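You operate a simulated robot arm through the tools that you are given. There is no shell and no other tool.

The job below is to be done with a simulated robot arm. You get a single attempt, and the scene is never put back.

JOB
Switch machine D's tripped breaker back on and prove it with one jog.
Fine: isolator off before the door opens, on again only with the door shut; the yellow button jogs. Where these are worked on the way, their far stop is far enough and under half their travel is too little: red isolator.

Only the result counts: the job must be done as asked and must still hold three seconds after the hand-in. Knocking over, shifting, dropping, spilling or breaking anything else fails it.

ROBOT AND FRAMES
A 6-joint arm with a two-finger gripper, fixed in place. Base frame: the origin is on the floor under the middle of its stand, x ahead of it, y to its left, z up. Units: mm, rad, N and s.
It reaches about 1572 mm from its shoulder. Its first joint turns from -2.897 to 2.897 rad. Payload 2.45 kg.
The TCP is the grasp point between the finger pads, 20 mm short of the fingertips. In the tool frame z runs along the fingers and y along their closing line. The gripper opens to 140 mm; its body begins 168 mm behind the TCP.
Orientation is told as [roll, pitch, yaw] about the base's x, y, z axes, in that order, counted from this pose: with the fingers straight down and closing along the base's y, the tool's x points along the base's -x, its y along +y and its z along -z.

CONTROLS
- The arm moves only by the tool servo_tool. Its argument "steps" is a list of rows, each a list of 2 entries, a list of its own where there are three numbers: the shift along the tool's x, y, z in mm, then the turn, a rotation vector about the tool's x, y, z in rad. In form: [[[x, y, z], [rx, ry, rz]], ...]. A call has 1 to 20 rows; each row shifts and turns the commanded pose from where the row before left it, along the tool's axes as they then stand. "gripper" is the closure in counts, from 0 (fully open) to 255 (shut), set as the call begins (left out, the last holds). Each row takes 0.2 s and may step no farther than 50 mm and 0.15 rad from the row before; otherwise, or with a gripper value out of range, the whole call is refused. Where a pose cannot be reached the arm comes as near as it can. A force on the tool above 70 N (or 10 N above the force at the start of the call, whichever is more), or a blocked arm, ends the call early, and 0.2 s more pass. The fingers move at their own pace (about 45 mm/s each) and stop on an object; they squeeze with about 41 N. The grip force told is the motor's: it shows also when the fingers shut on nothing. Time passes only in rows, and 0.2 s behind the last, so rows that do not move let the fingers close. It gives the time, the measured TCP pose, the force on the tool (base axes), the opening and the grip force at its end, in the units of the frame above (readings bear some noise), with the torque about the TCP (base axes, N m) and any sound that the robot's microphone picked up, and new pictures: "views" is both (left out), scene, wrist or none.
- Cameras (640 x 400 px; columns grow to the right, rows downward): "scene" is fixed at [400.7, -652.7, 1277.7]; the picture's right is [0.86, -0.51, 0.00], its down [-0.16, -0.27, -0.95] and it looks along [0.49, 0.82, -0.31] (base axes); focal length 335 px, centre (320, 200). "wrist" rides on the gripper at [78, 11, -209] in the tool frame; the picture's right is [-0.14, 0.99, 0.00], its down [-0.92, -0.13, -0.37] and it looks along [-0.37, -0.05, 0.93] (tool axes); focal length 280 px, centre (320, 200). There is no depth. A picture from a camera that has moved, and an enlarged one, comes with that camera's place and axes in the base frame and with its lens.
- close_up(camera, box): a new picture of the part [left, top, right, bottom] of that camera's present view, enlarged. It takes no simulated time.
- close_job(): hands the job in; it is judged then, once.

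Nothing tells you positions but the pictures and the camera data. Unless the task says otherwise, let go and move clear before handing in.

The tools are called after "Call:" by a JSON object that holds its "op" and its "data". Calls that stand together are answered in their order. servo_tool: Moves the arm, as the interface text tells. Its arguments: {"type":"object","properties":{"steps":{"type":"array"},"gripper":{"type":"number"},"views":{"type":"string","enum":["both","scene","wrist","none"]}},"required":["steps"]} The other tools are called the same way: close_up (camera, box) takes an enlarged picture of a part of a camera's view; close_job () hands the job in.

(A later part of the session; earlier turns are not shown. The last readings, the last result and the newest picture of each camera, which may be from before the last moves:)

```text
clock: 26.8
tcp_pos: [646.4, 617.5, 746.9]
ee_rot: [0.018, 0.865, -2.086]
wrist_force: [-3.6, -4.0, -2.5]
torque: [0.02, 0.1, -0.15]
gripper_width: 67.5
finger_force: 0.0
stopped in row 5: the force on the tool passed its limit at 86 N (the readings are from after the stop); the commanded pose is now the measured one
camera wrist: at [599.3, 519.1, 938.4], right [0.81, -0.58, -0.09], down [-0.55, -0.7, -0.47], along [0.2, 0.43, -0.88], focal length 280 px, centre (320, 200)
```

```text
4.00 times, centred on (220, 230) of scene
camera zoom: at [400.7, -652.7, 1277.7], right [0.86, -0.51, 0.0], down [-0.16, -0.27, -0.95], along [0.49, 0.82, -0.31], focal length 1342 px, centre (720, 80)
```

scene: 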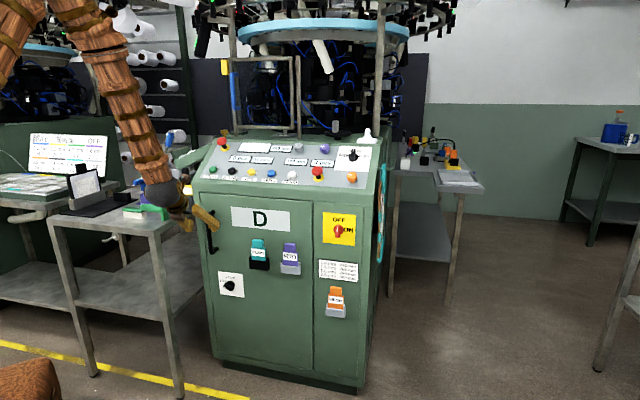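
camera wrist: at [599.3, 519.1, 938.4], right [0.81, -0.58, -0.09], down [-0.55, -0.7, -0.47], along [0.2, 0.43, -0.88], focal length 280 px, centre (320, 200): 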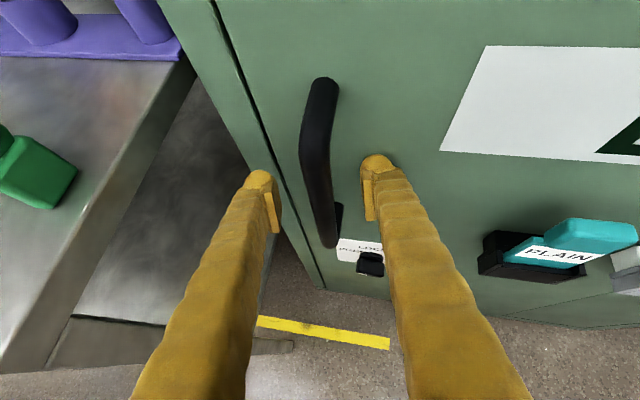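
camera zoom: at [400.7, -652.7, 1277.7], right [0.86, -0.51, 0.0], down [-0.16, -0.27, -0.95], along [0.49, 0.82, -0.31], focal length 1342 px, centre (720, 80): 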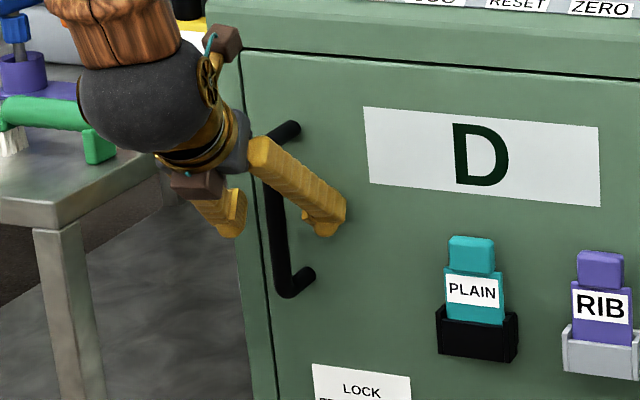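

The right fingertip probably touched the door face because the open gripper is wide at this yaw angle. I'll back off 8 mm, narrow the opening to about 38 mm, and advance again.

Call:
{"op": "servo_tool", "data": {"steps": [[[0, 1.5, -8], [0, 0, 0]], [[0, 0, 0], [0, 0, 0]], [[0, 0, 0], [0, 0, 0]]], "gripper": 186, "views": "none"}}

Call:
{"op": "servo_tool", "data": {"steps": [[[0, 0, 8], [0, 0, 0]], [[0, 0, 8], [0, 0, 0]]], "views": "wrist"}}

Call:
{"op": "close_up", "data": {"camera": "wrist", "box": [200, 60, 440, 220]}}

```text
clock: 27.6
tcp_pos: [645.0, 612.2, 751.2]
ee_rot: [0.02, 0.868, -2.086]
wrist_force: [-0.3, 0.0, 0.3]
torque: [-0.02, -0.01, -0.01]
gripper_width: 37.8
finger_force: 0.0
```

```text
clock: 28.2
tcp_pos: [649.1, 619.4, 740.3]
ee_rot: [0.016, 0.866, -2.086]
wrist_force: [-32.7, -44.6, 16.2]
torque: [0.32, -0.58, -1.48]
gripper_width: 34.9
finger_force: 0.0
camera wrist: at [602.6, 522.1, 932.9], right [0.81, -0.58, -0.09], down [-0.55, -0.7, -0.46], along [0.2, 0.43, -0.88], focal length 280 px, centre (320, 200)
```

wrist: 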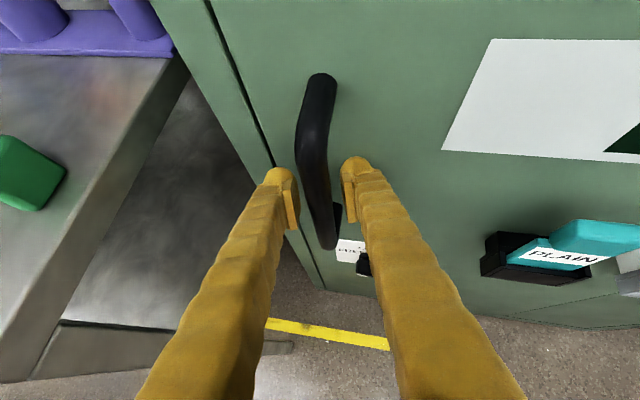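

```text
2.50 times, centred on (320, 140) of wrist
camera zoom: at [602.6, 522.1, 932.9], right [0.81, -0.58, -0.09], down [-0.55, -0.7, -0.46], along [0.2, 0.43, -0.88], focal length 701 px, centre (320, 350)
```

zoom: 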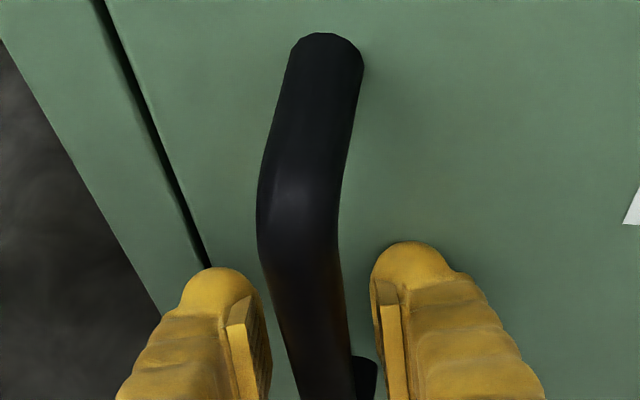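

The fingertip rests on the door, so the door face is a bit nearer than I estimated and the bar is right at the TCP. I'll ease back 5 mm and close on the bar.

Call:
{"op": "servo_tool", "data": {"steps": [[[0, 0, -6], [0, 0, 0]], [[0, 0, 0], [0, 0, 0]], [[0, 0, 0], [0, 0, 0]], [[0, 0, 0], [0, 0, 0]]], "gripper": 255, "views": "wrist"}}

Call:
{"op": "close_up", "data": {"camera": "wrist", "box": [200, 60, 440, 220]}}

Call:
{"op": "close_up", "data": {"camera": "scene", "box": [170, 180, 270, 280]}}

```text
clock: 29.2
tcp_pos: [648.8, 619.1, 746.1]
ee_rot: [0.019, 0.871, -2.083]
wrist_force: [-3.4, 5.1, 26.1]
torque: [0.2, 0.37, -0.06]
gripper_width: 12.8
finger_force: 39.8
camera wrist: at [601.6, 520.1, 938.9], right [0.81, -0.58, -0.09], down [-0.55, -0.69, -0.47], along [0.21, 0.43, -0.88], focal length 280 px, centre (320, 200)
```

wrist: 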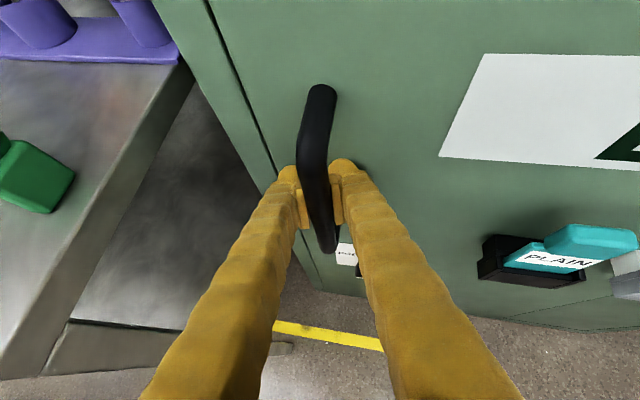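

```text
2.50 times, centred on (320, 140) of wrist
camera zoom: at [601.6, 520.1, 938.9], right [0.81, -0.58, -0.09], down [-0.55, -0.69, -0.47], along [0.21, 0.43, -0.88], focal length 701 px, centre (320, 350)
```

zoom: 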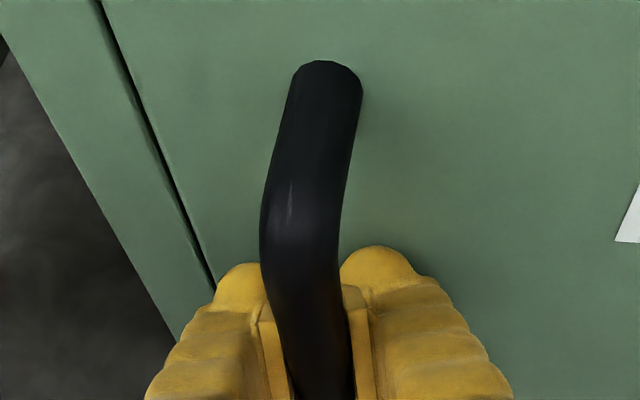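

```text
4.00 times, centred on (220, 230) of scene
camera zoom: at [400.7, -652.7, 1277.7], right [0.86, -0.51, 0.0], down [-0.16, -0.27, -0.95], along [0.49, 0.82, -0.31], focal length 1342 px, centre (720, 80)
```

zoom: 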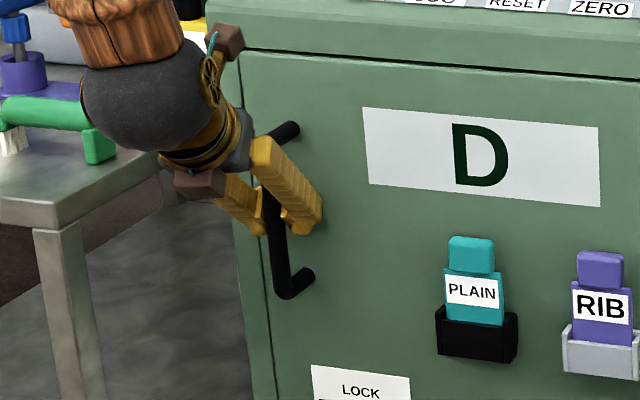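

I have a firm grip on the handle. I'll pull the door along its arc about the right-hand hinge (about 418 mm radius), turning the tool with it, starting with a few small rows to feel for resistance.

Call:
{"op": "servo_tool", "data": {"steps": [[[-13.23, -3.87, -15.77], [0.03825, 0, -0.0322]], [[-13.23, -3.87, -15.77], [0.03825, 0, -0.0322]], [[-13.23, -3.87, -15.77], [0.03825, 0, -0.0322]]], "views": "both"}}

```text
clock: 30.0
tcp_pos: [611.8, 567.9, 745.3]
ee_rot: [0.017, 0.867, -1.939]
wrist_force: [25.4, -13.9, 26.7]
torque: [-0.62, 0.42, 0.33]
gripper_width: 12.3
finger_force: 39.3
camera wrist: at [580.0, 464.3, 938.3], right [0.89, -0.45, -0.09], down [-0.44, -0.77, -0.46], along [0.14, 0.45, -0.88], focal length 280 px, centre (320, 200)
```

scene: 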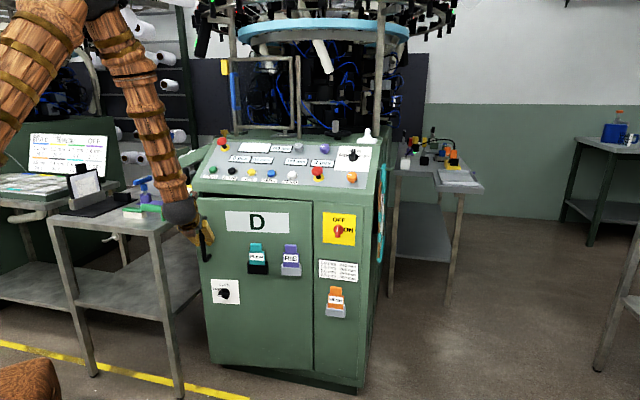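
wrist: 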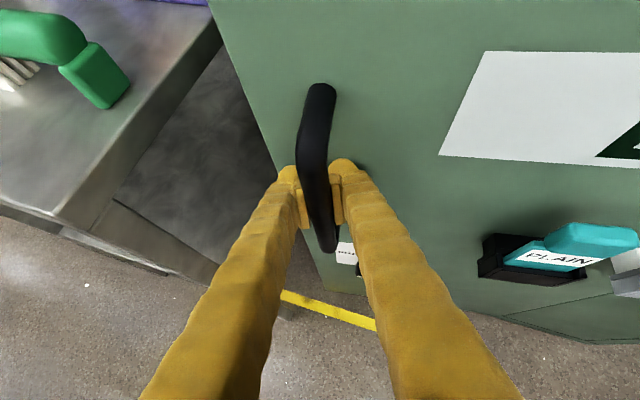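

The door is swinging. There's a mild inward and upward load, so I'll trim the arc slightly toward the hinge and carry on.

Call:
{"op": "servo_tool", "data": {"steps": [[[-12.6, -1.9, -16.6], [0.03825, 0, -0.0322]], [[-13.3, -2.9, -15.9], [0.03825, 0, -0.0322]], [[-13.3, -3.3, -15.9], [0.03825, 0, -0.0322]], [[-13.3, -3.3, -15.9], [0.03825, 0, -0.0322]]], "views": "none"}}

```text
clock: 31.0
tcp_pos: [574.7, 494.1, 744.9]
ee_rot: [0.013, 0.862, -1.741]
wrist_force: [16.7, -4.6, -20.7]
torque: [0.36, 0.19, 0.23]
gripper_width: 12.8
finger_force: 39.0
```

The arc fits well and loads are moderate. I'll keep opening.

Call:
{"op": "servo_tool", "data": {"steps": [[[-13.5, -3.2, -15.6], [0.03825, 0, -0.0322]], [[-13.25, -3.6, -15.8], [0.03825, 0, -0.0322]], [[-13.25, -3.6, -15.8], [0.03825, 0, -0.0322]], [[-13.25, -3.6, -15.8], [0.03825, 0, -0.0322]], [[-13.25, -3.6, -15.8], [0.03825, 0, -0.0322]]], "views": "both"}}

```text
clock: 32.3
tcp_pos: [552.0, 391.4, 746.3]
ee_rot: [0.017, 0.862, -1.493]
wrist_force: [6.1, -0.7, -6.9]
torque: [-0.04, 0.29, 0.11]
gripper_width: 12.8
finger_force: 38.8
stopped in row 5: the force on the tool passed its limit at 74 N (the readings are from after the stop); the commanded pose is now the measured one
camera wrist: at [568.1, 284.8, 941.0], right [1.0, -0.02, -0.09], down [-0.07, -0.89, -0.46], along [-0.07, 0.46, -0.88], focal length 280 px, centre (320, 200)
```

scene: 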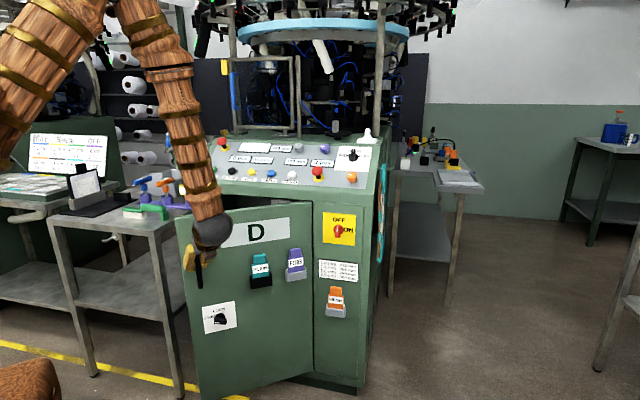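
wrist: 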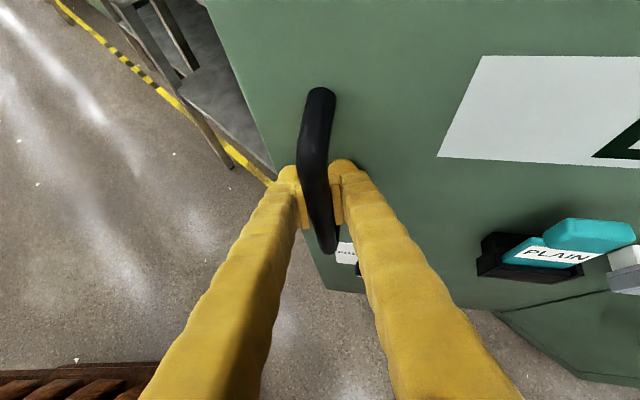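

The door is open about 35°, and a load from my radius estimate stopped the last row. The path fits a hinge radius nearer 395–400 mm, so I'll continue with a tighter arc.

Call:
{"op": "servo_tool", "data": {"steps": [[[-12.6, -3.4, -15.0], [0.03825, 0, -0.0322]], [[-12.6, -3.4, -15.0], [0.03825, 0, -0.0322]], [[-12.6, -3.4, -15.0], [0.03825, 0, -0.0322]]], "views": "none"}}

```text
clock: 33.1
tcp_pos: [549.8, 330.8, 748.1]
ee_rot: [0.016, 0.861, -1.343]
wrist_force: [29.3, 3.0, -9.3]
torque: [0.36, 0.33, 0.39]
gripper_width: 12.5
finger_force: 39.3
```

Only a modest load toward the hinge. I'll bias inward a little and keep opening.

Call:
{"op": "servo_tool", "data": {"steps": [[[-12.8, -1.4, -15.2], [0.03825, 0, -0.0322]], [[-12.6, -3.0, -15.0], [0.03825, 0, -0.0322]], [[-12.6, -3.0, -15.0], [0.03825, 0, -0.0322]], [[-12.6, -3.0, -15.0], [0.03825, 0, -0.0322]]], "views": "both"}}

```text
clock: 34.1
tcp_pos: [560.8, 254.6, 748.0]
ee_rot: [0.008, 0.858, -1.149]
wrist_force: [41.4, 11.8, -33.2]
torque: [0.3, 0.25, 0.62]
gripper_width: 12.6
finger_force: 39.2
camera wrist: at [613.4, 160.1, 941.5], right [0.94, 0.32, -0.1], down [0.24, -0.86, -0.46], along [-0.23, 0.41, -0.88], focal length 280 px, centre (320, 200)
```

scene: 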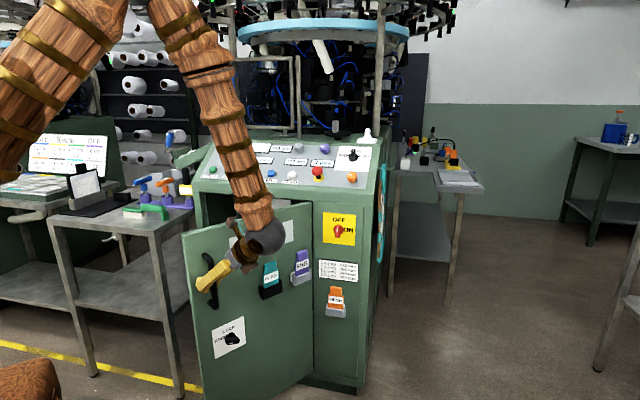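
wrist: 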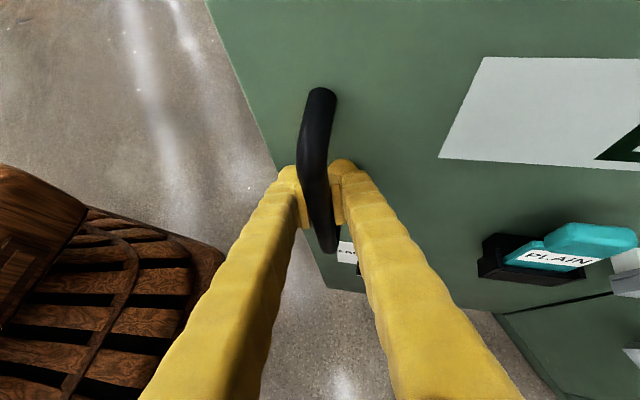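

The door is about 53° open. I'll correct inward and down slightly and keep swinging toward 80–90°.

Call:
{"op": "servo_tool", "data": {"steps": [[[-14.1, 0.0, -14.6], [0.03825, 0, -0.0322]], [[-12.6, -2.6, -15.0], [0.03825, 0, -0.0322]], [[-12.6, -2.8, -15.0], [0.03825, 0, -0.0322]], [[-12.6, -2.8, -15.0], [0.03825, 0, -0.0322]]], "views": "none"}}

```text
clock: 35.1
tcp_pos: [586.8, 179.1, 748.7]
ee_rot: [0.002, 0.862, -0.951]
wrist_force: [-41.5, -19.6, -4.2]
torque: [0.28, 0.57, -0.75]
gripper_width: 12.7
finger_force: 39.2
```

The load has reversed slightly, so I'll trim outward and continue the same arc.

Call:
{"op": "servo_tool", "data": {"steps": [[[-12.4, -4.8, -14.8], [0.03825, 0, -0.0322]], [[-12.6, -3.4, -15.0], [0.03825, 0, -0.0322]], [[-12.6, -3.3, -15.0], [0.03825, 0, -0.0322]], [[-12.6, -3.3, -15.0], [0.03825, 0, -0.0322]]], "views": "both"}}

```text
clock: 36.1
tcp_pos: [627.1, 109.9, 748.0]
ee_rot: [-0.001, 0.861, -0.754]
wrist_force: [-39.5, -31.3, -27.5]
torque: [0.15, 0.46, -0.89]
gripper_width: 12.9
finger_force: 39.2
camera wrist: at [713.1, 44.5, 942.1], right [0.74, 0.66, -0.1], down [0.55, -0.7, -0.46], along [-0.37, 0.28, -0.88], focal length 280 px, centre (320, 200)
```

scene: 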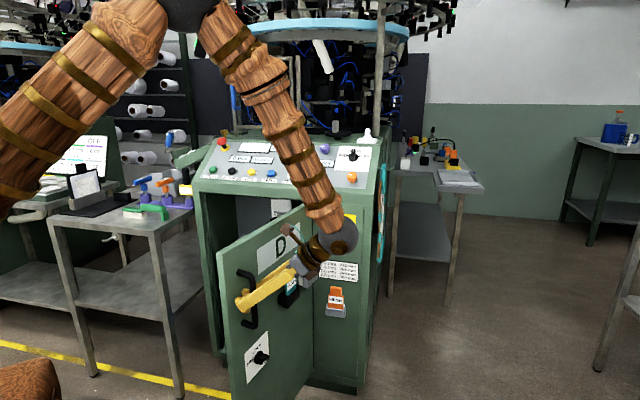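
wrist: 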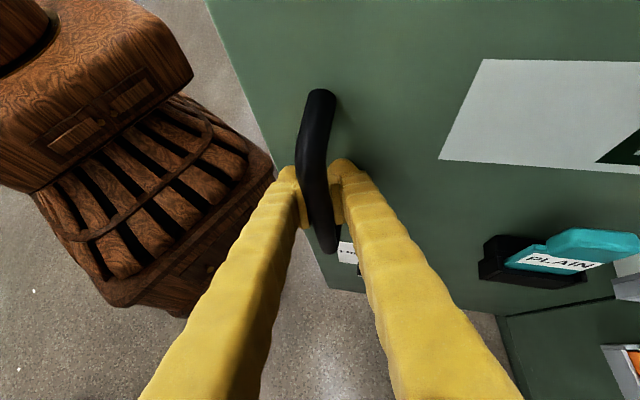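

The door is around 76° open and the interior is starting to show. I'll open it a bit more, to about 90°.

Call:
{"op": "servo_tool", "data": {"steps": [[[-12.9, -5.6, -13.9], [0.03825, 0, -0.0322]], [[-12.6, -3.8, -15.0], [0.03825, 0, -0.0322]], [[-12.6, -3.6, -15.0], [0.03825, 0, -0.0322]], [[-12.6, -3.6, -15.0], [0.03825, 0, -0.0322]]], "views": "none"}}

```text
clock: 37.1
tcp_pos: [678.9, 50.1, 749.3]
ee_rot: [0.001, 0.856, -0.556]
wrist_force: [14.6, 17.9, -26.1]
torque: [0.14, 0.2, 0.29]
gripper_width: 12.5
finger_force: 38.9
```

The door is nearly at 90°. I'll add a few more rows for clearance, then look.

Call:
{"op": "servo_tool", "data": {"steps": [[[-13.6, -2.6, -14.0], [0.03825, 0, -0.0322]], [[-12.6, -3.4, -15.0], [0.03825, 0, -0.0322]], [[-12.6, -3.4, -15.0], [0.03825, 0, -0.0322]]], "views": "both"}}

Call:
{"op": "close_up", "data": {"camera": "scene", "box": [180, 170, 380, 400]}}

```text
clock: 37.9
tcp_pos: [724.8, 14.6, 751.3]
ee_rot: [-0.005, 0.862, -0.41]
wrist_force: [-16.5, 55.3, -3.5]
torque: [0.73, 0.31, 0.58]
gripper_width: 13.8
finger_force: 40.6
camera wrist: at [828.3, -17.8, 944.0], right [0.47, 0.87, -0.11], down [0.76, -0.47, -0.46], along [-0.45, 0.14, -0.88], focal length 280 px, centre (320, 200)
```

scene: 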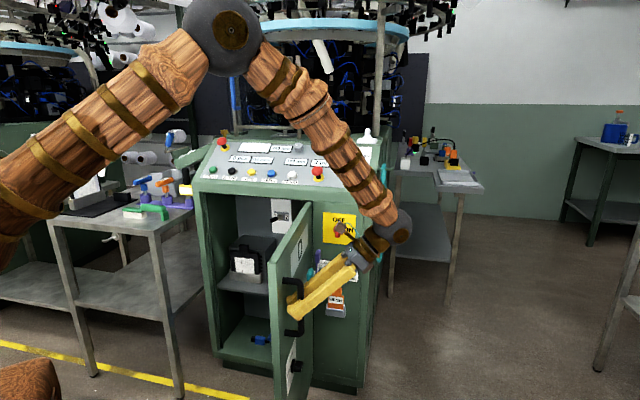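
wrist: 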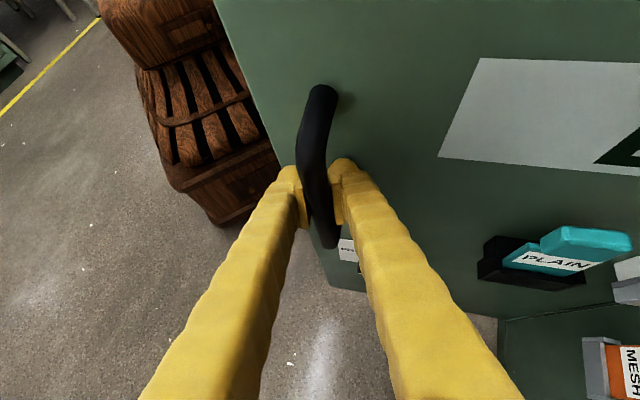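

```text
1.74 times, centred on (280, 285) of scene
camera zoom: at [400.7, -652.7, 1277.7], right [0.86, -0.51, 0.0], down [-0.16, -0.27, -0.95], along [0.49, 0.82, -0.31], focal length 583 px, centre (390, 52)
```

zoom: 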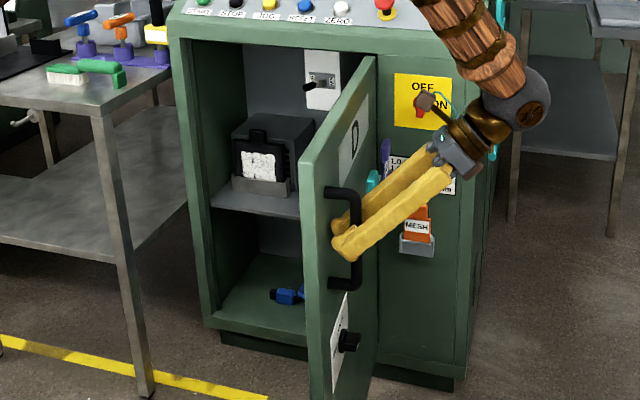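

The door is open past 90°. Inside I can see a white breaker with a toggle at upper right, a boxed unit on a shelf, and a blue item on the cabinet floor. I'll let go of the handle and back off.

Call:
{"op": "servo_tool", "data": {"steps": [[[0, 0, 0], [0, 0, 0]], [[0, 0, -2], [0, 0, 0]], [[0, 0, -20], [0, 0, 0]], [[0, 0, -40], [0, 0, 0]], [[0, 0, -40], [0, 0, 0]]], "gripper": 186, "views": "both"}}

Call:
{"op": "close_up", "data": {"camera": "scene", "box": [200, 180, 320, 360]}}

Call:
{"op": "close_up", "data": {"camera": "scene", "box": [262, 190, 310, 240]}}

```text
clock: 39.1
tcp_pos: [796.5, -17.7, 813.4]
ee_rot: [-0.006, 0.858, -0.411]
wrist_force: [0.2, 0.0, 0.6]
torque: [0.0, 0.02, 0.04]
gripper_width: 38.0
finger_force: 0.1
camera wrist: at [899.3, -49.0, 1007.7], right [0.47, 0.87, -0.11], down [0.76, -0.47, -0.46], along [-0.45, 0.13, -0.88], focal length 280 px, centre (320, 200)
```

scene: 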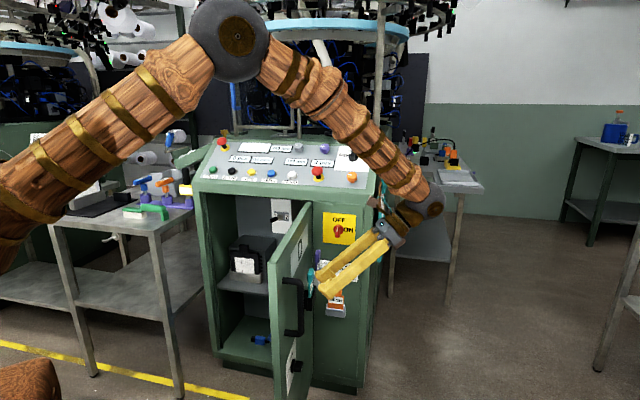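
wrist: 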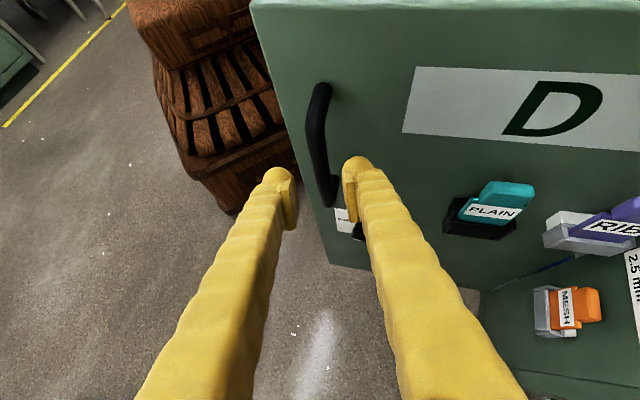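

```text
2.22 times, centred on (260, 270) of scene
camera zoom: at [400.7, -652.7, 1277.7], right [0.86, -0.51, 0.0], down [-0.16, -0.27, -0.95], along [0.49, 0.82, -0.31], focal length 745 px, centre (453, 44)
```

zoom: 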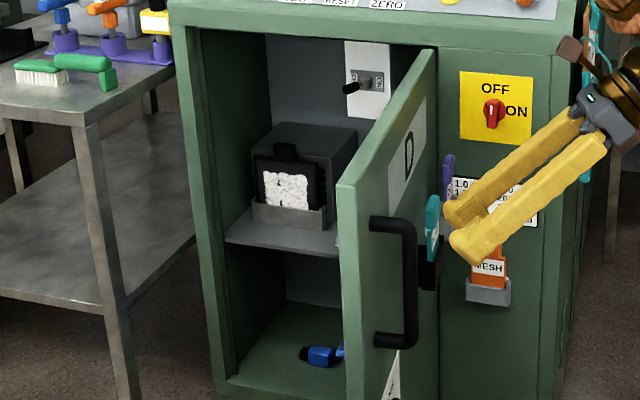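

```text
8.00 times, centred on (286, 215) of scene
camera zoom: at [400.7, -652.7, 1277.7], right [0.86, -0.51, 0.0], down [-0.16, -0.27, -0.95], along [0.49, 0.82, -0.31], focal length 2683 px, centre (592, 80)
```

zoom: 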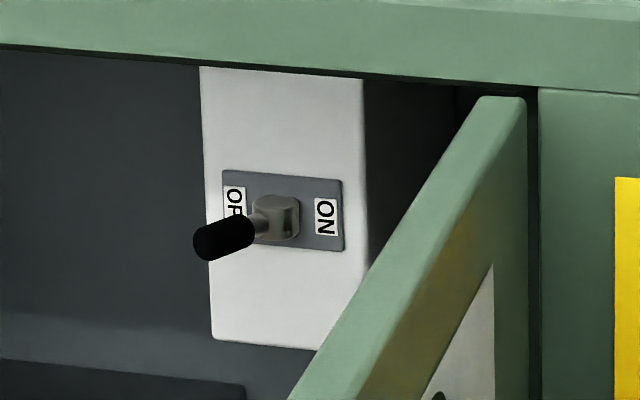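

The breaker is a horizontal toggle, OFF at left and ON at right, and its lever currently points left. I'll raise the gripper clear of the door top, then turn it back toward the machine.

Call:
{"op": "servo_tool", "data": {"steps": [[[33.7, 0, -29.1], [0, 0, 0]], [[33.7, 0, -29.1], [0, 0, 0]], [[33.7, 0, -29.1], [0, 0, 0]], [[33.7, 0, -29.1], [0, 0, 0]], [[33.7, 0, -29.1], [0, 0, 0]], [[33.7, 0, -29.1], [0, 0, 0]], [[0, 0, 0], [-0.1135, 0, 0.0981]], [[0, 0, 0], [-0.1135, 0, 0.0981]], [[0, 0, 0], [-0.1135, 0, 0.0981]], [[0, 0, 0], [-0.1135, 0, 0.0981]], [[0, 0, 0], [-0.1135, 0, 0.0981]], [[0, 0, 0], [-0.1135, 0, 0.0981]]], "views": "both"}}

```text
clock: 41.7
tcp_pos: [796.6, -17.2, 1083.9]
ee_rot: [-0.005, 0.855, -1.313]
wrist_force: [0.2, 0.8, -1.2]
torque: [0.03, 0.05, 0.01]
gripper_width: 38.0
finger_force: 0.1
camera wrist: at [835.9, -116.8, 1277.4], right [0.98, 0.17, -0.11], down [0.1, -0.89, -0.45], along [-0.17, 0.43, -0.89], focal length 280 px, centre (320, 200)
```

scene: 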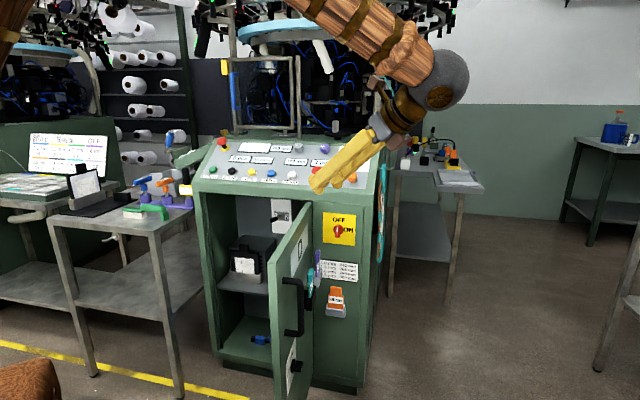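
wrist: 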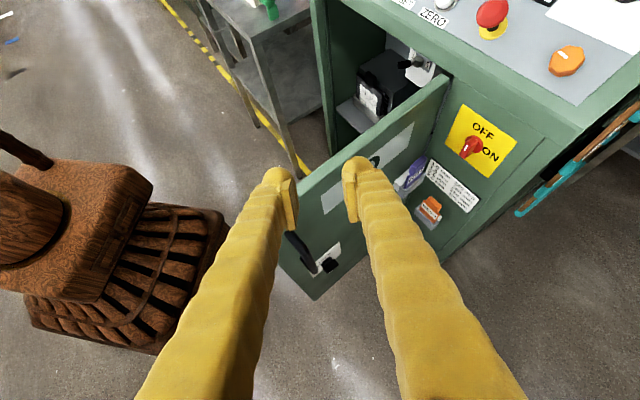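

The door and isolator are in view and stable. I'll finish the turn and shift left over the open doorway.

Call:
{"op": "servo_tool", "data": {"steps": [[[0, 0, 0], [-0.1135, 0, 0.0981]], [[0, 0, 0], [-0.1135, 0, 0.0981]], [[0, 0, 0], [-0.1135, 0, 0.0981]], [[0, 0, 0], [-0.1135, 0, 0.0981]], [[0, 0, 0], [-0.1135, 0, 0.0981]], [[0, 0, 0], [-0.1135, 0, 0.0981]], [[9.8, -41.8, 11.3], [0, 0, 0]], [[9.8, -41.8, 11.3], [0, 0, 0]], [[9.8, -41.8, 11.3], [0, 0, 0]], [[9.8, -41.8, 11.3], [0, 0, 0]], [[9.8, -41.8, 11.3], [0, 0, 0]], [[9.8, -41.8, 11.3], [0, 0, 0]], [[9.8, -41.8, 11.3], [0, 0, 0]]], "gripper": 255, "views": "both"}}

```text
clock: 44.5
tcp_pos: [620.7, 242.0, 1082.7]
ee_rot: [0.001, 0.853, -2.204]
wrist_force: [-0.3, 0.1, -0.2]
torque: [-0.02, 0.0, 0.0]
gripper_width: 0.0
finger_force: 29.0
camera wrist: at [566.8, 150.2, 1277.2], right [0.74, -0.66, -0.1], down [-0.63, -0.64, -0.45], along [0.23, 0.4, -0.89], focal length 280 px, centre (320, 200)
```

scene: 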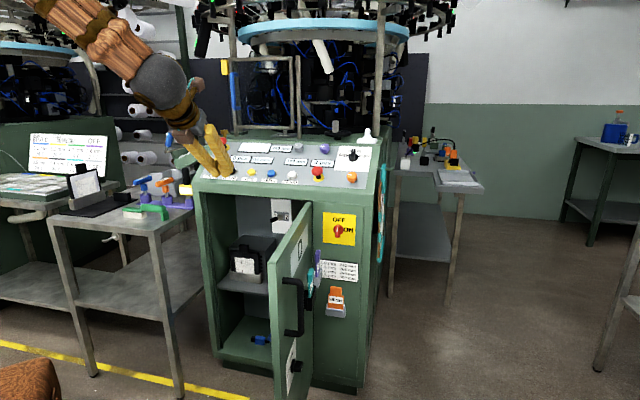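
wrist: 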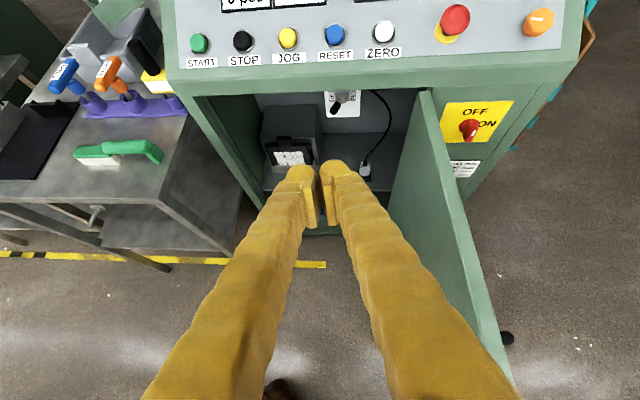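

The breaker plate is visible in the cavity below the panel. I'll move forward and down in front of the opening, then level the tool for a frontal look.

Call:
{"op": "servo_tool", "data": {"steps": [[[-6.1, -5.3, 41.5], [0, 0, 0]], [[-6.1, -5.3, 41.5], [0, 0, 0]], [[-6.1, -5.3, 41.5], [0, 0, 0]], [[-6.1, -5.3, 41.5], [0, 0, 0]], [[-6.1, -5.3, 41.5], [0, 0, 0]], [[-6.1, -5.3, 41.5], [0, 0, 0]], [[-6.1, -5.3, 41.5], [0, 0, 0]], [[0, 0, 0], [0, 0.12, 0]], [[0, 0, 0], [0, 0.12, 0]], [[0, 0, 0], [0, 0.12, 0]], [[0, 0, 0], [0, 0.12, 0]], [[0, 0, 0], [0, 0.12, 0]], [[0, 0, 0], [0, 0.118, 0]]], "views": "both"}}

```text
clock: 47.3
tcp_pos: [707.4, 416.9, 860.5]
ee_rot: [2.824, 1.567, 0.619]
wrist_force: [0.3, -0.7, 0.1]
torque: [-0.01, -0.01, 0.02]
gripper_width: 0.1
finger_force: 29.8
camera wrist: at [591.3, 241.9, 935.9], right [0.8, -0.59, -0.14], down [-0.32, -0.22, -0.92], along [0.51, 0.78, -0.36], focal length 280 px, centre (320, 200)
```

scene: 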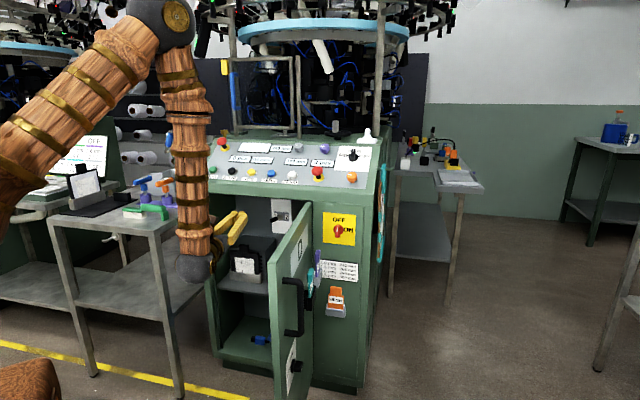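
wrist: 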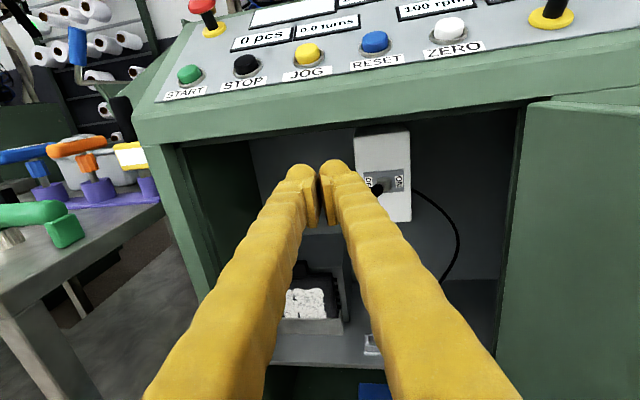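

Now I'll zoom in on the breaker from both cameras.

Call:
{"op": "close_up", "data": {"camera": "wrist", "box": [330, 110, 460, 240]}}

Call:
{"op": "close_up", "data": {"camera": "scene", "box": [262, 190, 310, 240]}}

```text
3.08 times, centred on (395, 175) of wrist
camera zoom: at [591.3, 241.9, 935.9], right [0.8, -0.59, -0.14], down [-0.32, -0.22, -0.92], along [0.51, 0.78, -0.36], focal length 863 px, centre (89, 277)
```

zoom: 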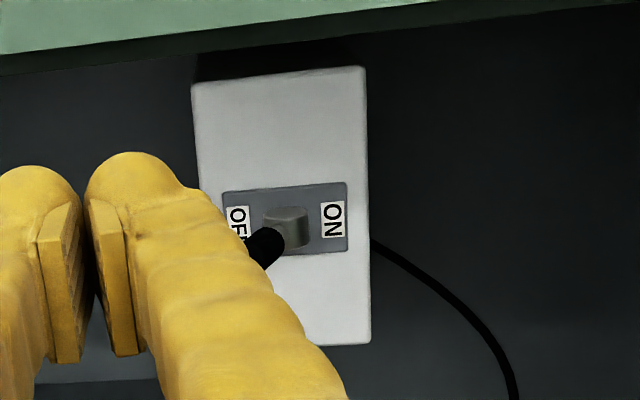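

```text
8.00 times, centred on (286, 215) of scene
camera zoom: at [400.7, -652.7, 1277.7], right [0.86, -0.51, 0.0], down [-0.16, -0.27, -0.95], along [0.49, 0.82, -0.31], focal length 2683 px, centre (592, 80)
```

zoom: 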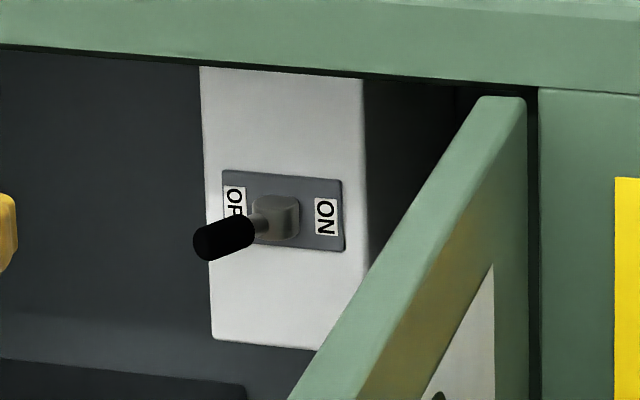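

The breaker face is at about d = 1064 and the lever pivots near u = 224, z = 775. OFF is at left and ON at right, with the lever tip near u = 209, d = 1000. I'll shift left and forward so the fingers don't hide the lever, and look again.

Call:
{"op": "servo_tool", "data": {"steps": [[[-10, -20, 30], [0, 0, 0]], [[-10, -30, 20], [0, 0, 0]], [[-10, -30, 20], [0, 0, 0]]], "views": "wrist"}}

Call:
{"op": "close_up", "data": {"camera": "wrist", "box": [340, 90, 500, 230]}}

```text
clock: 48.1
tcp_pos: [682.3, 522.6, 832.4]
ee_rot: [2.774, 1.569, 0.568]
wrist_force: [0.0, 0.3, -0.5]
torque: [0.02, 0.01, 0.01]
gripper_width: 0.0
finger_force: 29.6
camera wrist: at [568.6, 347.3, 906.9], right [0.8, -0.59, -0.14], down [-0.32, -0.22, -0.92], along [0.51, 0.78, -0.36], focal length 280 px, centre (320, 200)
```

wrist: 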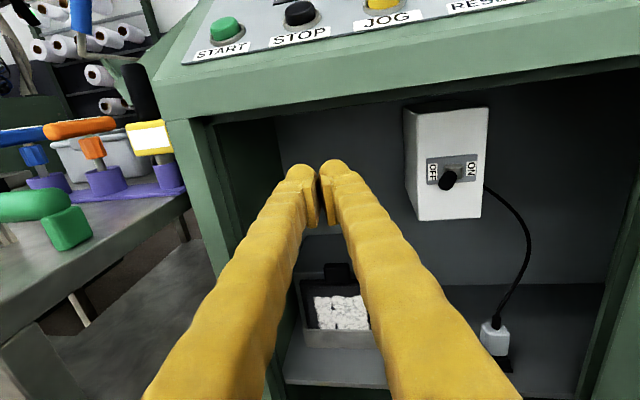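

```text
2.86 times, centred on (420, 160) of wrist
camera zoom: at [568.6, 347.3, 906.9], right [0.8, -0.59, -0.14], down [-0.32, -0.22, -0.92], along [0.51, 0.78, -0.36], focal length 801 px, centre (34, 314)
```

zoom: 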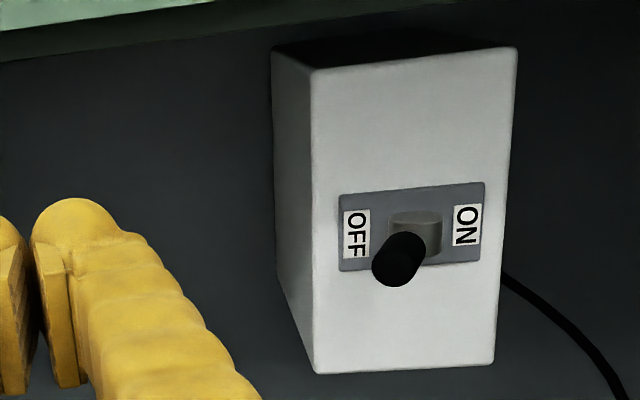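

The lever tip sits at about (u 207, d 1005, z 778), on the OFF side. I'll bring the closed fingers in just left of it, ready to push right.

Call:
{"op": "servo_tool", "data": {"steps": [[[-27, 25, 10], [0, 0, 0]], [[-27, 25, 10], [0, 0, 0]], [[0, 15, 40], [0, 0, 0]], [[0, 15, 40], [0, 0, 0]], [[0, 10, 36], [0, 0, 0]]], "views": "both"}}

Call:
{"op": "close_up", "data": {"camera": "wrist", "box": [260, 100, 420, 240]}}

Call:
{"op": "close_up", "data": {"camera": "scene", "box": [230, 180, 310, 240]}}

```text
clock: 49.3
tcp_pos: [836.8, 575.9, 777.9]
ee_rot: [2.544, 1.57, 0.337]
wrist_force: [-0.3, 0.2, 0.0]
torque: [-0.01, -0.02, 0.04]
gripper_width: 0.0
finger_force: 29.7
camera wrist: at [721.4, 401.5, 853.2], right [0.8, -0.59, -0.14], down [-0.32, -0.22, -0.92], along [0.51, 0.78, -0.36], focal length 280 px, centre (320, 200)
```

scene: 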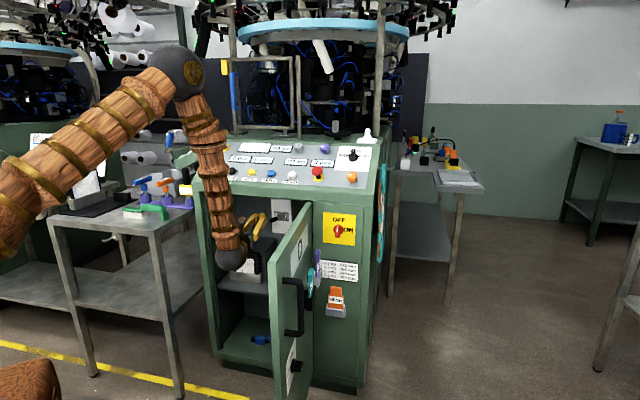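
wrist: 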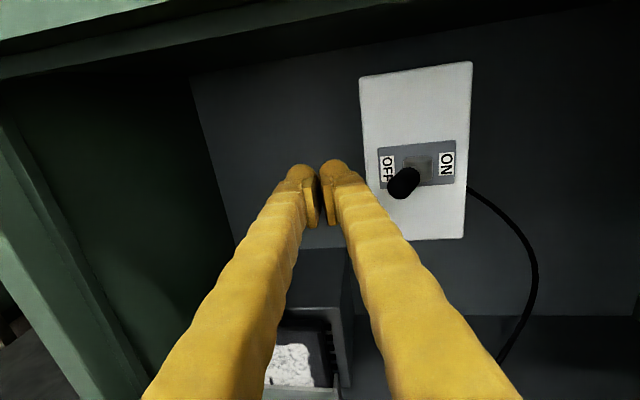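

```text
2.86 times, centred on (340, 170) of wrist
camera zoom: at [721.4, 401.5, 853.2], right [0.8, -0.59, -0.14], down [-0.32, -0.22, -0.92], along [0.51, 0.78, -0.36], focal length 801 px, centre (263, 286)
```

zoom: 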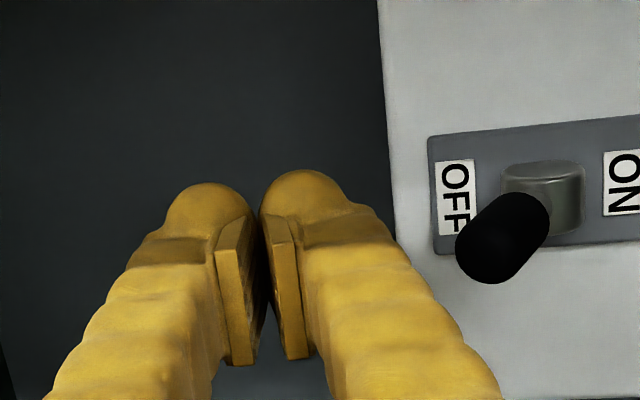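

```text
6.67 times, centred on (270, 210) of scene
camera zoom: at [400.7, -652.7, 1277.7], right [0.86, -0.51, 0.0], down [-0.16, -0.27, -0.95], along [0.49, 0.82, -0.31], focal length 2236 px, centre (653, 133)
```

zoom: 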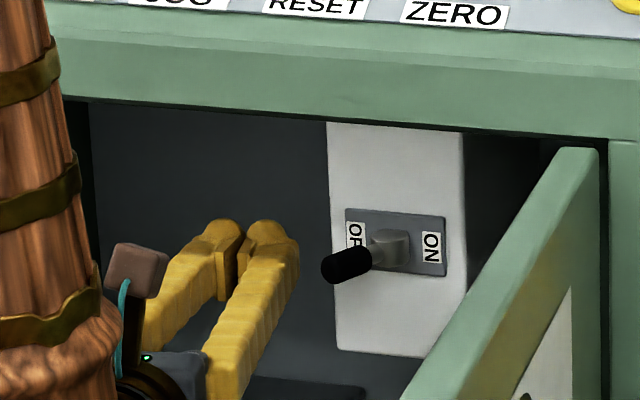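

The fingers are level with the lever tip and about 25 mm to its left. I'll push right in small steps along the face, watching the force.

Call:
{"op": "servo_tool", "data": {"steps": [[[0, 9.8, -1.9], [0, 0, 0]], [[0, 9.8, -1.9], [0, 0, 0]], [[0, 7, -1.3], [0, 0, 0]], [[0, 7, -1.3], [0, 0, 0]], [[0, 7, -1.3], [0, 0, 0]]], "views": "wrist"}}

Call:
{"op": "close_up", "data": {"camera": "wrist", "box": [260, 100, 420, 240]}}

```text
clock: 50.5
tcp_pos: [864.9, 544.9, 777.3]
ee_rot: [2.812, 1.567, 0.605]
wrist_force: [0.1, -0.1, 0.0]
torque: [-0.02, 0.05, 0.02]
gripper_width: 0.1
finger_force: 29.0
camera wrist: at [749.7, 370.7, 852.0], right [0.8, -0.59, -0.14], down [-0.32, -0.22, -0.92], along [0.51, 0.78, -0.36], focal length 280 px, centre (320, 200)
```

wrist: 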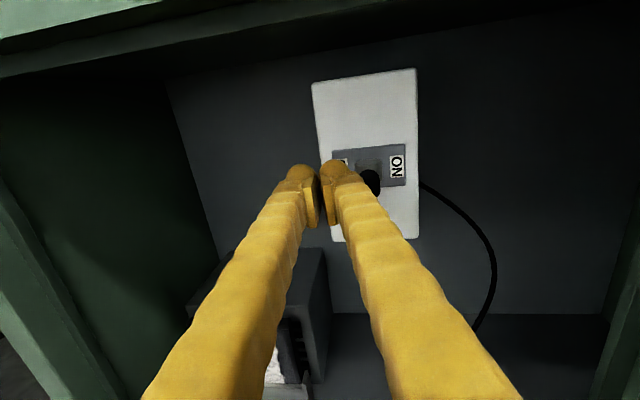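

```text
2.86 times, centred on (340, 170) of wrist
camera zoom: at [749.7, 370.7, 852.0], right [0.8, -0.59, -0.14], down [-0.32, -0.22, -0.92], along [0.51, 0.78, -0.36], focal length 801 px, centre (263, 286)
```

zoom: 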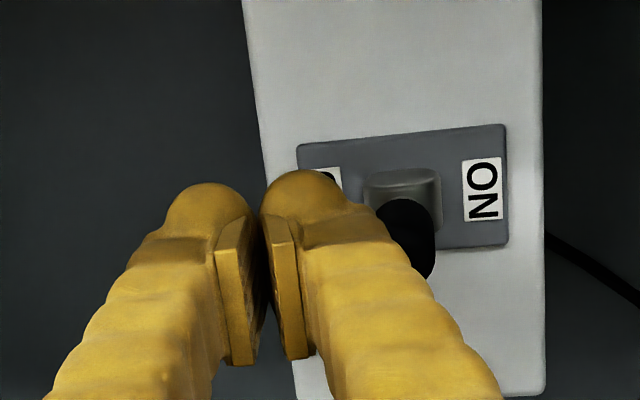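

The lever has moved to about mid travel with almost no force. I'll keep pushing right in 5 mm steps toward the ON stop.

Call:
{"op": "servo_tool", "data": {"steps": [[[0, 5, -0.9], [0, 0, 0]], [[0, 5, -0.9], [0, 0, 0]], [[0, 4, -0.8], [0, 0, 0]], [[0, 4, -0.8], [0, 0, 0]]], "views": "wrist"}}

Call:
{"op": "close_up", "data": {"camera": "wrist", "box": [260, 100, 420, 240]}}

Call:
{"op": "close_up", "data": {"camera": "scene", "box": [230, 180, 310, 240]}}

```text
clock: 51.5
tcp_pos: [878.0, 533.7, 776.3]
ee_rot: [2.616, 1.57, 0.408]
wrist_force: [0.6, 0.7, -0.7]
torque: [-0.02, -0.03, -0.01]
gripper_width: 0.3
finger_force: 30.3
camera wrist: at [763.0, 358.8, 852.1], right [0.8, -0.59, -0.14], down [-0.32, -0.22, -0.92], along [0.51, 0.78, -0.36], focal length 280 px, centre (320, 200)
```

wrist: 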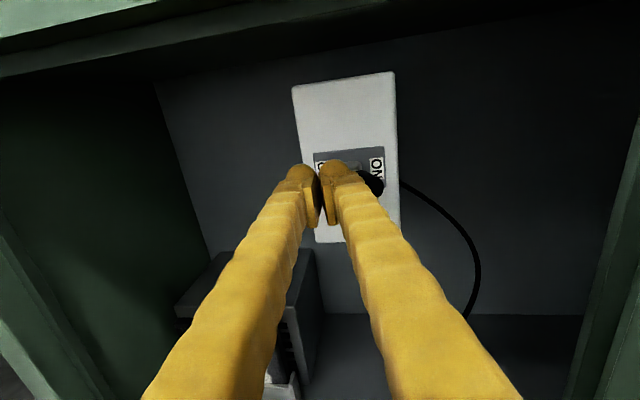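

```text
2.86 times, centred on (340, 170) of wrist
camera zoom: at [763.0, 358.8, 852.1], right [0.8, -0.59, -0.14], down [-0.32, -0.22, -0.92], along [0.51, 0.78, -0.36], focal length 801 px, centre (263, 286)
```

zoom: 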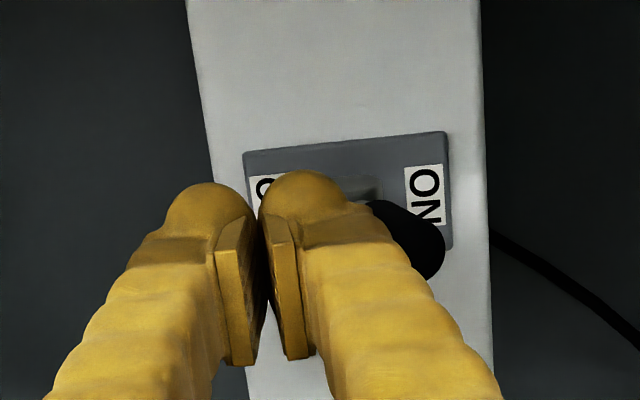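

```text
6.67 times, centred on (270, 210) of scene
camera zoom: at [400.7, -652.7, 1277.7], right [0.86, -0.51, 0.0], down [-0.16, -0.27, -0.95], along [0.49, 0.82, -0.31], focal length 2236 px, centre (653, 133)
```

zoom: 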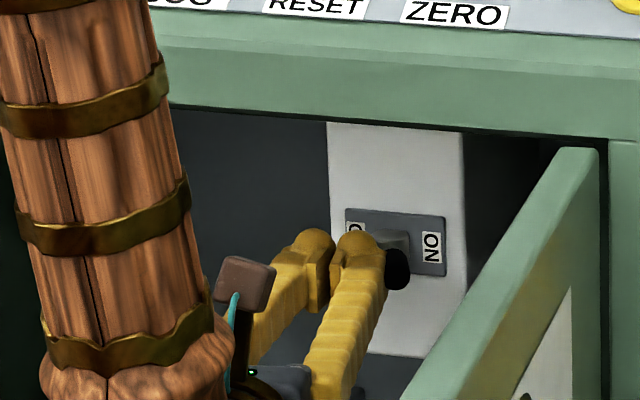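

The lever has swung over to the ON side. I'll push a little further until it meets the stop.

Call:
{"op": "servo_tool", "data": {"steps": [[[0, 3, -0.6], [0, 0, 0]], [[0, 3, -0.6], [0, 0, 0]], [[0, 2, -0.4], [0, 0, 0]]], "views": "wrist"}}

Call:
{"op": "close_up", "data": {"camera": "wrist", "box": [260, 100, 420, 240]}}

```text
clock: 52.3
tcp_pos: [878.3, 533.6, 775.5]
ee_rot: [2.032, 1.569, -0.161]
wrist_force: [-14.3, -0.7, 5.2]
torque: [-0.04, -0.18, -0.13]
gripper_width: 0.2
finger_force: 29.3
stopped in row 3: the force on the tool passed its limit at 77 N (the readings are from after the stop); the commanded pose is now the measured one
camera wrist: at [765.3, 356.9, 852.1], right [0.8, -0.58, -0.14], down [-0.32, -0.22, -0.92], along [0.5, 0.78, -0.36], focal length 280 px, centre (320, 200)
```

wrist: 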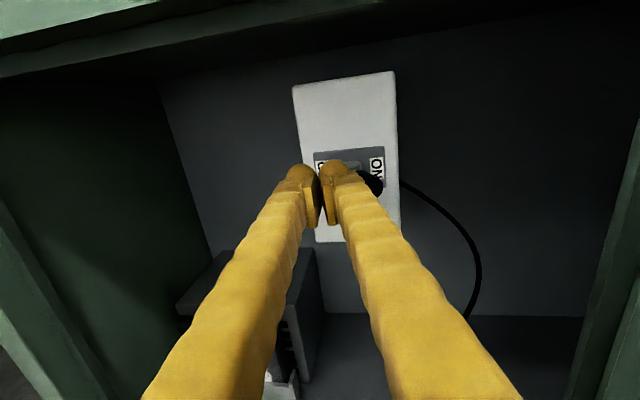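

```text
2.86 times, centred on (340, 170) of wrist
camera zoom: at [765.3, 356.9, 852.1], right [0.8, -0.58, -0.14], down [-0.32, -0.22, -0.92], along [0.5, 0.78, -0.36], focal length 801 px, centre (263, 286)
```

zoom: 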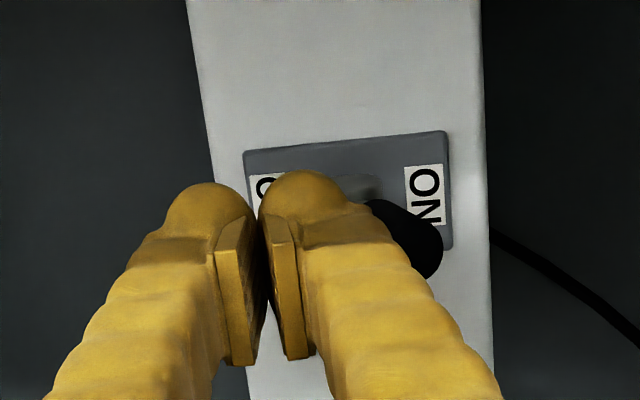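

It hit the ON stop. I'll retreat left off the lever, back out of the cabinet, and check the lever's position.

Call:
{"op": "servo_tool", "data": {"steps": [[[0, -20, 0], [0, 0, 0]], [[0, -30, -10], [0, 0, 0]], [[0, -30, -30], [0, 0, 0]], [[0, -10, -40], [0, 0, 0]], [[10, 0, -40], [0, 0, 0]]], "views": "both"}}

Call:
{"op": "close_up", "data": {"camera": "wrist", "box": [340, 90, 500, 230]}}

Call:
{"op": "close_up", "data": {"camera": "scene", "box": [262, 190, 310, 240]}}

```text
clock: 53.5
tcp_pos: [735.7, 488.8, 785.6]
ee_rot: [2.375, 1.568, 0.18]
wrist_force: [-0.5, 0.2, -0.4]
torque: [0.01, -0.03, 0.0]
gripper_width: 0.1
finger_force: 29.7
camera wrist: at [622.8, 312.3, 861.3], right [0.8, -0.58, -0.14], down [-0.32, -0.22, -0.92], along [0.5, 0.78, -0.36], focal length 280 px, centre (320, 200)
```

scene: 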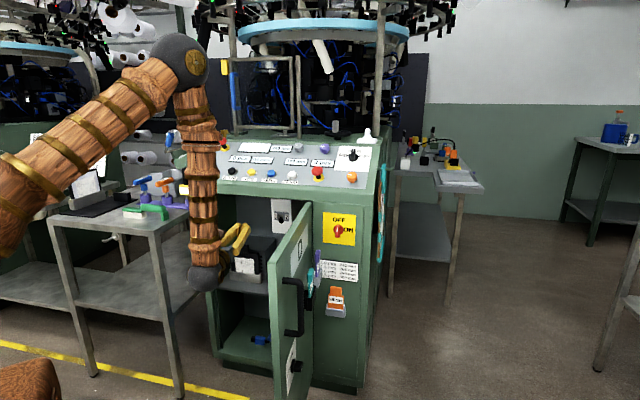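
wrist: 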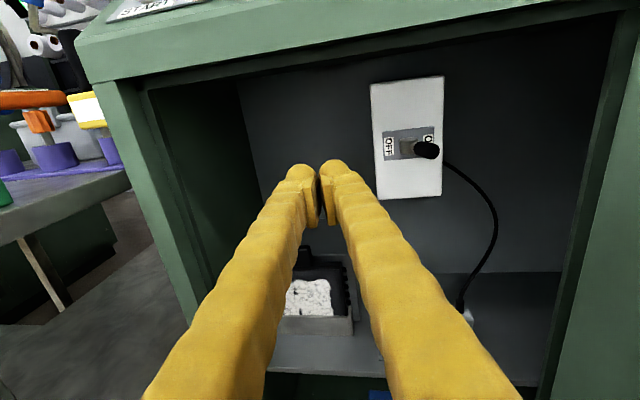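

```text
2.86 times, centred on (420, 160) of wrist
camera zoom: at [622.8, 312.3, 861.3], right [0.8, -0.58, -0.14], down [-0.32, -0.22, -0.92], along [0.5, 0.78, -0.36], focal length 801 px, centre (34, 314)
```

zoom: 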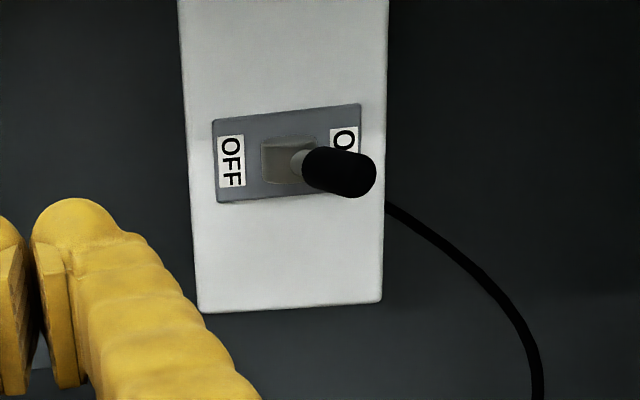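

```text
8.00 times, centred on (286, 215) of scene
camera zoom: at [400.7, -652.7, 1277.7], right [0.86, -0.51, 0.0], down [-0.16, -0.27, -0.95], along [0.49, 0.82, -0.31], focal length 2683 px, centre (592, 80)
```

zoom: 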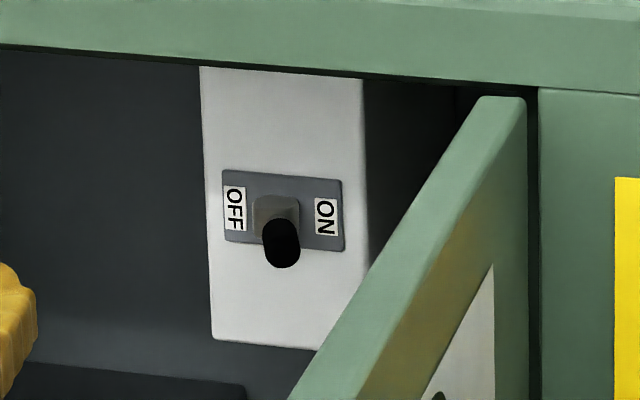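

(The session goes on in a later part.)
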